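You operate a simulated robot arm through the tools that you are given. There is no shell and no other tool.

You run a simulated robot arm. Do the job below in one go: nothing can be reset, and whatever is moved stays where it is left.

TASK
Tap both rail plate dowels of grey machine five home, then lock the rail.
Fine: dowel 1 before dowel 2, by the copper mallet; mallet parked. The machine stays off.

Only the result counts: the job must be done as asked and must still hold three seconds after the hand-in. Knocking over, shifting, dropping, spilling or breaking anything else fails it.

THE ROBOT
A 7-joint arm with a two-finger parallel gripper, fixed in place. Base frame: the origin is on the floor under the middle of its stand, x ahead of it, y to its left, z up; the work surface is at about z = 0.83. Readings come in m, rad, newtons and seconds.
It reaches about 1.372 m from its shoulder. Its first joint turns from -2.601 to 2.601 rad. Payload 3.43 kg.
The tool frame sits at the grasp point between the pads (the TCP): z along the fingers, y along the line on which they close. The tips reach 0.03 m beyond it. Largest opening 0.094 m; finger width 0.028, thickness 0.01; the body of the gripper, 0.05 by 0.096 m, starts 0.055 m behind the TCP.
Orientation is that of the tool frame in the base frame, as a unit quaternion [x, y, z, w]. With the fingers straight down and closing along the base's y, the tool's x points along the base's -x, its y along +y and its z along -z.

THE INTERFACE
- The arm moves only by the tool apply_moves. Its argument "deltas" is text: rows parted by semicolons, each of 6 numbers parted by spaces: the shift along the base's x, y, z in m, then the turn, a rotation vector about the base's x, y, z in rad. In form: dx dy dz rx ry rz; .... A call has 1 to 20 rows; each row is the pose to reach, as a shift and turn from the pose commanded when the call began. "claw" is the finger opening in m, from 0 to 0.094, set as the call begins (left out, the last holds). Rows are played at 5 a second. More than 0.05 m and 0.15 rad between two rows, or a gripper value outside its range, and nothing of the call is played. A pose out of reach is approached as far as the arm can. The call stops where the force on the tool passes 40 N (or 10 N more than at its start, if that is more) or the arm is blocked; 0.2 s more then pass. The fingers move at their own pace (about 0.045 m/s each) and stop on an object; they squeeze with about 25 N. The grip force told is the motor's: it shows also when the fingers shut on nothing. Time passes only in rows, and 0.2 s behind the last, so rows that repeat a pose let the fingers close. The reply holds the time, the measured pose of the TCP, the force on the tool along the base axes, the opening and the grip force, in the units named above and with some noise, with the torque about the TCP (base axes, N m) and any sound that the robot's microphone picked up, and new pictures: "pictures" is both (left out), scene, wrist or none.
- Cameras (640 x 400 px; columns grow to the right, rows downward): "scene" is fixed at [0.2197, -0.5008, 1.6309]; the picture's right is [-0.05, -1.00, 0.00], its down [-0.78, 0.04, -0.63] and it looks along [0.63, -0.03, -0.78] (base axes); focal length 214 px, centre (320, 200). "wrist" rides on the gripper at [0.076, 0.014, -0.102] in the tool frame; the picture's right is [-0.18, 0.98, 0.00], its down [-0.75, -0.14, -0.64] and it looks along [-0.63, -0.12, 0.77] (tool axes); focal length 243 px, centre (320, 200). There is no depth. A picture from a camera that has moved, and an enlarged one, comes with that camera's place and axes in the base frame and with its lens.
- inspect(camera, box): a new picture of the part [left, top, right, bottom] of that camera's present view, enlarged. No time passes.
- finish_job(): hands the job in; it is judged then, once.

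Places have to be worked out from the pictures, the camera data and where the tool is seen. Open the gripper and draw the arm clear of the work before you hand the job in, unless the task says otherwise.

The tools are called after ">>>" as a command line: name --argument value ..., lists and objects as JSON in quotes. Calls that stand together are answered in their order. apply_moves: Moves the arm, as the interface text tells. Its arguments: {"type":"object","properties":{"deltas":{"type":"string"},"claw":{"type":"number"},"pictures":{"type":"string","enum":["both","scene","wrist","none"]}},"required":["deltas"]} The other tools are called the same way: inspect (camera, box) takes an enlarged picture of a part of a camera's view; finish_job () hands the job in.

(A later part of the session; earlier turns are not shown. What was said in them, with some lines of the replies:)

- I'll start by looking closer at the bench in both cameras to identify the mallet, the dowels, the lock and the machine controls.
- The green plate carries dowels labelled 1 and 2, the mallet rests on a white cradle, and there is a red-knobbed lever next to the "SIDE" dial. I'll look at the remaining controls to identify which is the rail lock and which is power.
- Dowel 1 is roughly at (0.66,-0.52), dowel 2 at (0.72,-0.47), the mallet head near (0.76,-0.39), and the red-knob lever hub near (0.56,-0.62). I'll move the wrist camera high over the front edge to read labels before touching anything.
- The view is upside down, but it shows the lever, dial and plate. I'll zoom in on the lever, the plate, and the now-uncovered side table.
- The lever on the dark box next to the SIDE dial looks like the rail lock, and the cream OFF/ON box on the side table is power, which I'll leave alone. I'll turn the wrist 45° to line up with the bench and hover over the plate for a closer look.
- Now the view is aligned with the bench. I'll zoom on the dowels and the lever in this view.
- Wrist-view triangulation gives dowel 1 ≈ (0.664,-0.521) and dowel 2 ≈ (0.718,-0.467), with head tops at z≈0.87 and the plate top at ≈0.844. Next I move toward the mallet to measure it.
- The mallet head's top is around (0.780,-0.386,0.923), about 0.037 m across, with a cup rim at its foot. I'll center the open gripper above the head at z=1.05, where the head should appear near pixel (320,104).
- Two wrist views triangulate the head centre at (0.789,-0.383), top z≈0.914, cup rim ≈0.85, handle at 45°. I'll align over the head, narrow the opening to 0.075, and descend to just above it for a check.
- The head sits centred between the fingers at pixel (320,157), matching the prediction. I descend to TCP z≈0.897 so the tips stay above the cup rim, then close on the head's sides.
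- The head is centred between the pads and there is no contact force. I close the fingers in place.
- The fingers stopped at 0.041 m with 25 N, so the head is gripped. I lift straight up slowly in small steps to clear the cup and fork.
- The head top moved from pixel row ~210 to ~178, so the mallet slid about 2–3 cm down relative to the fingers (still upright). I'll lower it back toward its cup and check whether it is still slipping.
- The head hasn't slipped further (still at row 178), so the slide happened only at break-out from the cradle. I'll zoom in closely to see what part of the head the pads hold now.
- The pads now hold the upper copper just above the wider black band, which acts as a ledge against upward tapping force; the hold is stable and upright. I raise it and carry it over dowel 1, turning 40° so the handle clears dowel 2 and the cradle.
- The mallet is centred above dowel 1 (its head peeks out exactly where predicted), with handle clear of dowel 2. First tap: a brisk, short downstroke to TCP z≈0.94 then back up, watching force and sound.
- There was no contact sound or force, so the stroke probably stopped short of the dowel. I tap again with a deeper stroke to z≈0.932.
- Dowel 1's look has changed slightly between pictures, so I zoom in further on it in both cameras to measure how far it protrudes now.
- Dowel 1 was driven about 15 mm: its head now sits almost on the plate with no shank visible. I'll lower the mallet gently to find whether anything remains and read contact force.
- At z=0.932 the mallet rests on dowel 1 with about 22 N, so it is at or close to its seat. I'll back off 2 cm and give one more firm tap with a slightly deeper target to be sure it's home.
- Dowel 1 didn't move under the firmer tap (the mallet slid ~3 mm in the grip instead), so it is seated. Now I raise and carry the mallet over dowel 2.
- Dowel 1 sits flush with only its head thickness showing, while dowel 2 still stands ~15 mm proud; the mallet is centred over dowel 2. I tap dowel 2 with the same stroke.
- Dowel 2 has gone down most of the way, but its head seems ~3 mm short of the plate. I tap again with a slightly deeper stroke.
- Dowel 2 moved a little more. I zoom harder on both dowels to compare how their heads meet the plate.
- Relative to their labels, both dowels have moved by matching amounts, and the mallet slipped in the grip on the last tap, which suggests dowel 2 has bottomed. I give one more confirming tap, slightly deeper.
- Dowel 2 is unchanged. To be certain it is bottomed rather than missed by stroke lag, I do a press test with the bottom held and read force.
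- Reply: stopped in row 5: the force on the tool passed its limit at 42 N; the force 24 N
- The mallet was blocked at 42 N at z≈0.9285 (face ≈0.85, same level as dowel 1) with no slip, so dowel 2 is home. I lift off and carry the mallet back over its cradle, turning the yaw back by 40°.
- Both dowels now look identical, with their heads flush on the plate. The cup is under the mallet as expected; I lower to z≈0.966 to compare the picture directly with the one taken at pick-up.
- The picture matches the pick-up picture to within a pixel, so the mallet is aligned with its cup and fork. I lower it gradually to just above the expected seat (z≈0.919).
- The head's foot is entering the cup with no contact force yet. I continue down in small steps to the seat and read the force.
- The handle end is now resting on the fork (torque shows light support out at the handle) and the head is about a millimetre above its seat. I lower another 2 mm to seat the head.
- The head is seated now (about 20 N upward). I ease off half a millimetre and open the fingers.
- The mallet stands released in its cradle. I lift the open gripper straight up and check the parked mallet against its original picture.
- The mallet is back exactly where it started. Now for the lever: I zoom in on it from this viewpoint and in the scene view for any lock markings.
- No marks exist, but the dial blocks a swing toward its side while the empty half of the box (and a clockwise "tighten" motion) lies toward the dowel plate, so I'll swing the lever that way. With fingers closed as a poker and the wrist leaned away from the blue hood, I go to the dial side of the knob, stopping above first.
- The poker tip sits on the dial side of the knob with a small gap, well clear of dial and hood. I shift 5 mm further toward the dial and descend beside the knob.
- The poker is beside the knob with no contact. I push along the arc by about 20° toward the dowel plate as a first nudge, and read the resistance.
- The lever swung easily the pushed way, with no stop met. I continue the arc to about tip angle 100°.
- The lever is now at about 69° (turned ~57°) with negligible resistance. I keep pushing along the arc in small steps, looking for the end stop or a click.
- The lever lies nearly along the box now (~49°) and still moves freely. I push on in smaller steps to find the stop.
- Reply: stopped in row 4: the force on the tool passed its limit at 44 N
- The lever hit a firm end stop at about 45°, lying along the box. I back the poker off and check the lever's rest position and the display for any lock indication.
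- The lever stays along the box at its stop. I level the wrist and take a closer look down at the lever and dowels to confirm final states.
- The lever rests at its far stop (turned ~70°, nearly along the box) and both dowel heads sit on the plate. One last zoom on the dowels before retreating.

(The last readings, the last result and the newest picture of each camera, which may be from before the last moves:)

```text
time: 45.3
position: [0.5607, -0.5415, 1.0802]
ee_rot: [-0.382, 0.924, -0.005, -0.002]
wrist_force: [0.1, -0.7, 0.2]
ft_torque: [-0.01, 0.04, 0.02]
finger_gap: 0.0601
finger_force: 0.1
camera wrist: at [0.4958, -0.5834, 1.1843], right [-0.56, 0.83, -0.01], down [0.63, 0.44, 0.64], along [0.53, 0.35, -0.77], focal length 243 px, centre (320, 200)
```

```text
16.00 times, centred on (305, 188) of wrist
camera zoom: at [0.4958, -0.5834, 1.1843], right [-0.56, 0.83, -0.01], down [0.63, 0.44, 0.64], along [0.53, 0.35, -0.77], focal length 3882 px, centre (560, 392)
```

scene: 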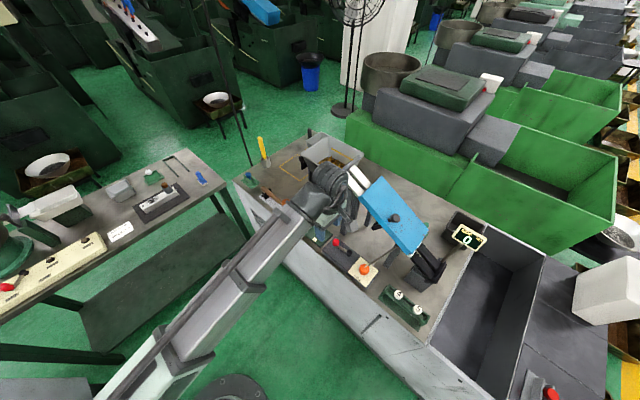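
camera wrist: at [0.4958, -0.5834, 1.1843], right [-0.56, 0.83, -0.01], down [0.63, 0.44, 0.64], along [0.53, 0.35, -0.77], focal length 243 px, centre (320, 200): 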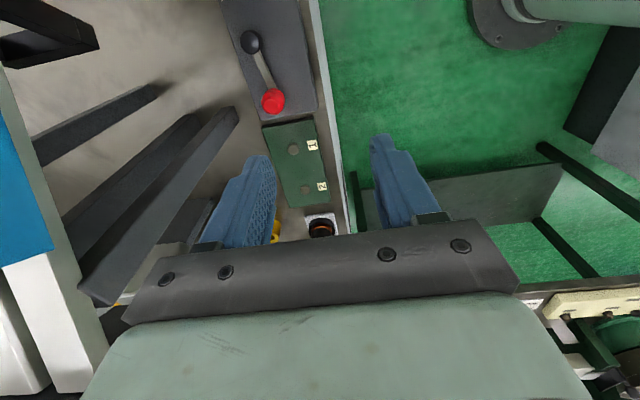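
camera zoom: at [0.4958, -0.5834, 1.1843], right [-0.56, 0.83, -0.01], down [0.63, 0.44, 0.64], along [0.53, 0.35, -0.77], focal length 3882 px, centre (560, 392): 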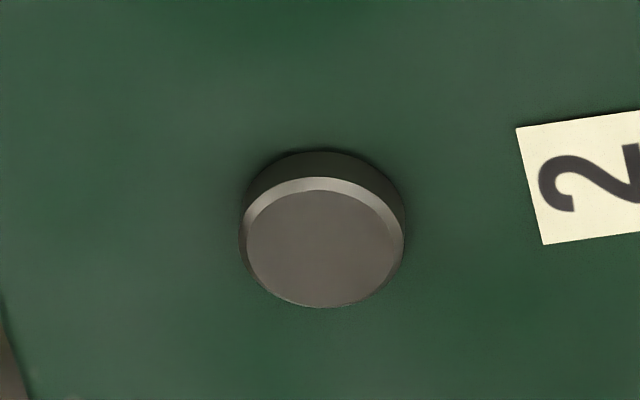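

Both heads measure the same ~5.5 mm above the plate (just the head thickness), so both dowels are home. I open the gripper fully and draw the arm up and clear of the work.

>>> apply_moves --deltas "-0.01 0.01 0.03 0 0 0; -0.025 0.03 0.06 0 0 0; -0.045 0.055 0.09 0 0 0; -0.065 0.085 0.11 0 0 0; -0.085 0.115 0.13 0 0 0; -0.105 0.145 0.14 0 0 0; -0.12 0.18 0.15 0 0 0; -0.13 0.215 0.15 0 0 0; -0.14 0.25 0.15 0 0 0; -0.14 0.25 0.15 0 0 0" --claw 0.094 --pictures "both"

>>> inspect --camera "scene" --box '[240, 150, 400, 280]'

>>> inspect --camera "scene" --box '[0, 220, 120, 300]'

```text
time: 47.5
position: [0.4827, -0.3431, 1.1184]
ee_rot: [-0.381, 0.923, -0.045, 0.021]
wrist_force: [0.8, -0.7, 0.4]
ft_torque: [-0.01, -0.03, 0.02]
finger_gap: 0.0941
finger_force: 0.0
out of reach, approached as far as the arm can: row 3, 4, 5, 6, 7, 8, 9, 10
camera wrist: at [0.4106, -0.3797, 1.2188], right [-0.56, 0.82, -0.1], down [0.59, 0.48, 0.66], along [0.58, 0.31, -0.75], focal length 243 px, centre (320, 200)
```

scene: 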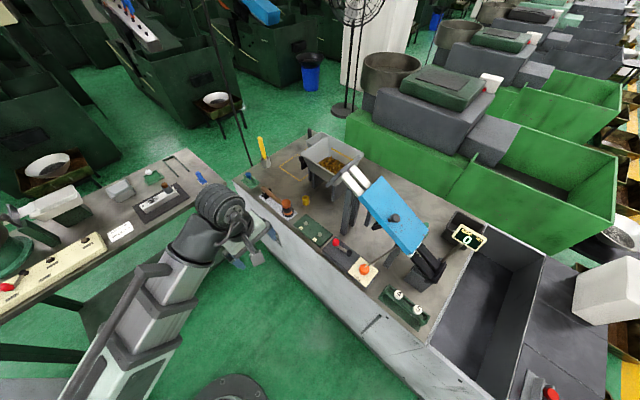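
wrist: 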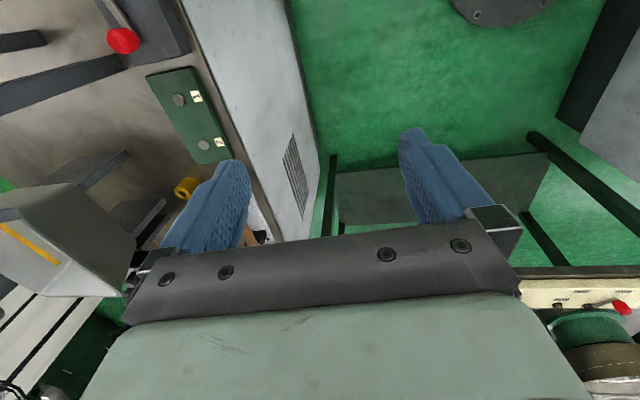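

```text
3.08 times, centred on (320, 215) of scene
camera zoom: at [0.2197, -0.5008, 1.6309], right [-0.05, -1.0, 0.0], down [-0.78, 0.04, -0.63], along [0.63, -0.03, -0.78], focal length 660 px, centre (320, 154)
```

zoom: 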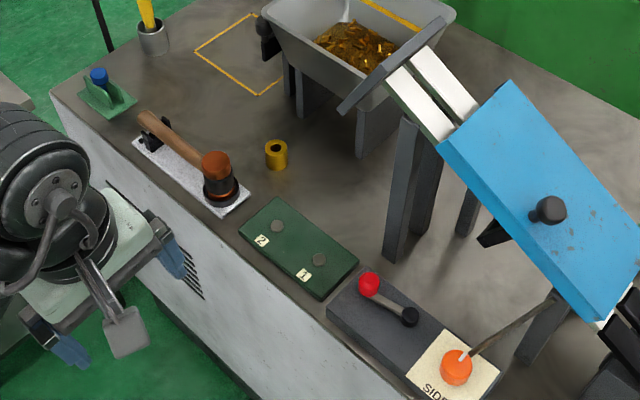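

```text
5.00 times, centred on (60, 260) of scene
camera zoom: at [0.2197, -0.5008, 1.6309], right [-0.05, -1.0, 0.0], down [-0.78, 0.04, -0.63], along [0.63, -0.03, -0.78], focal length 1072 px, centre (1620, -100)
```

zoom: 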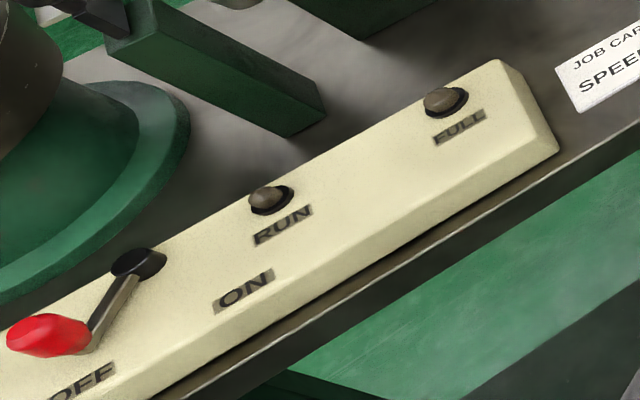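

The gripper is open and clear, and the mallet is parked in its cup and fork. Both dowels are flush, the rail lever is at its far stop, the display still reads 0 mm and the power lever is still at OFF. I hand in the job.

>>> finish_job

```text
The job is handed in.
```

I tapped both rail plate dowels of machine five home, swung the rail lever to its far stop, and handed the job in. The hand-in reply gave no verdict.

- **Dowels:** I tapped dowel 1 first, then dowel 2, both with the copper mallet. Each head now stands about 5.5 mm above the plate, which is just the thickness of the head. Dowel 2 did not move under a 42 N press. Dowel 1 took about 22 N on the press and did not move at a further firmer tap.
- **Mallet:** It is back in its cup and fork, in the same place in the picture as at the start. I held it by the head. It slid 2–3 cm in the grip when first lifted and a few millimetres more while tapping, but it stayed upright.
- **Rail lock:** I swung the red-knobbed lever about 70° toward the dowel plate until it hit a firm stop, and it stayed there. Nothing on the machine marks which way is locked. I chose that way because the SIDE dial blocks the other direction and clockwise normally tightens. This is the one part I could not confirm.
- **Machine:** The power lever is still at OFF and the side display still reads 0 mm. I saw nothing else moved.

The gripper is open and the arm is clear of the bench.
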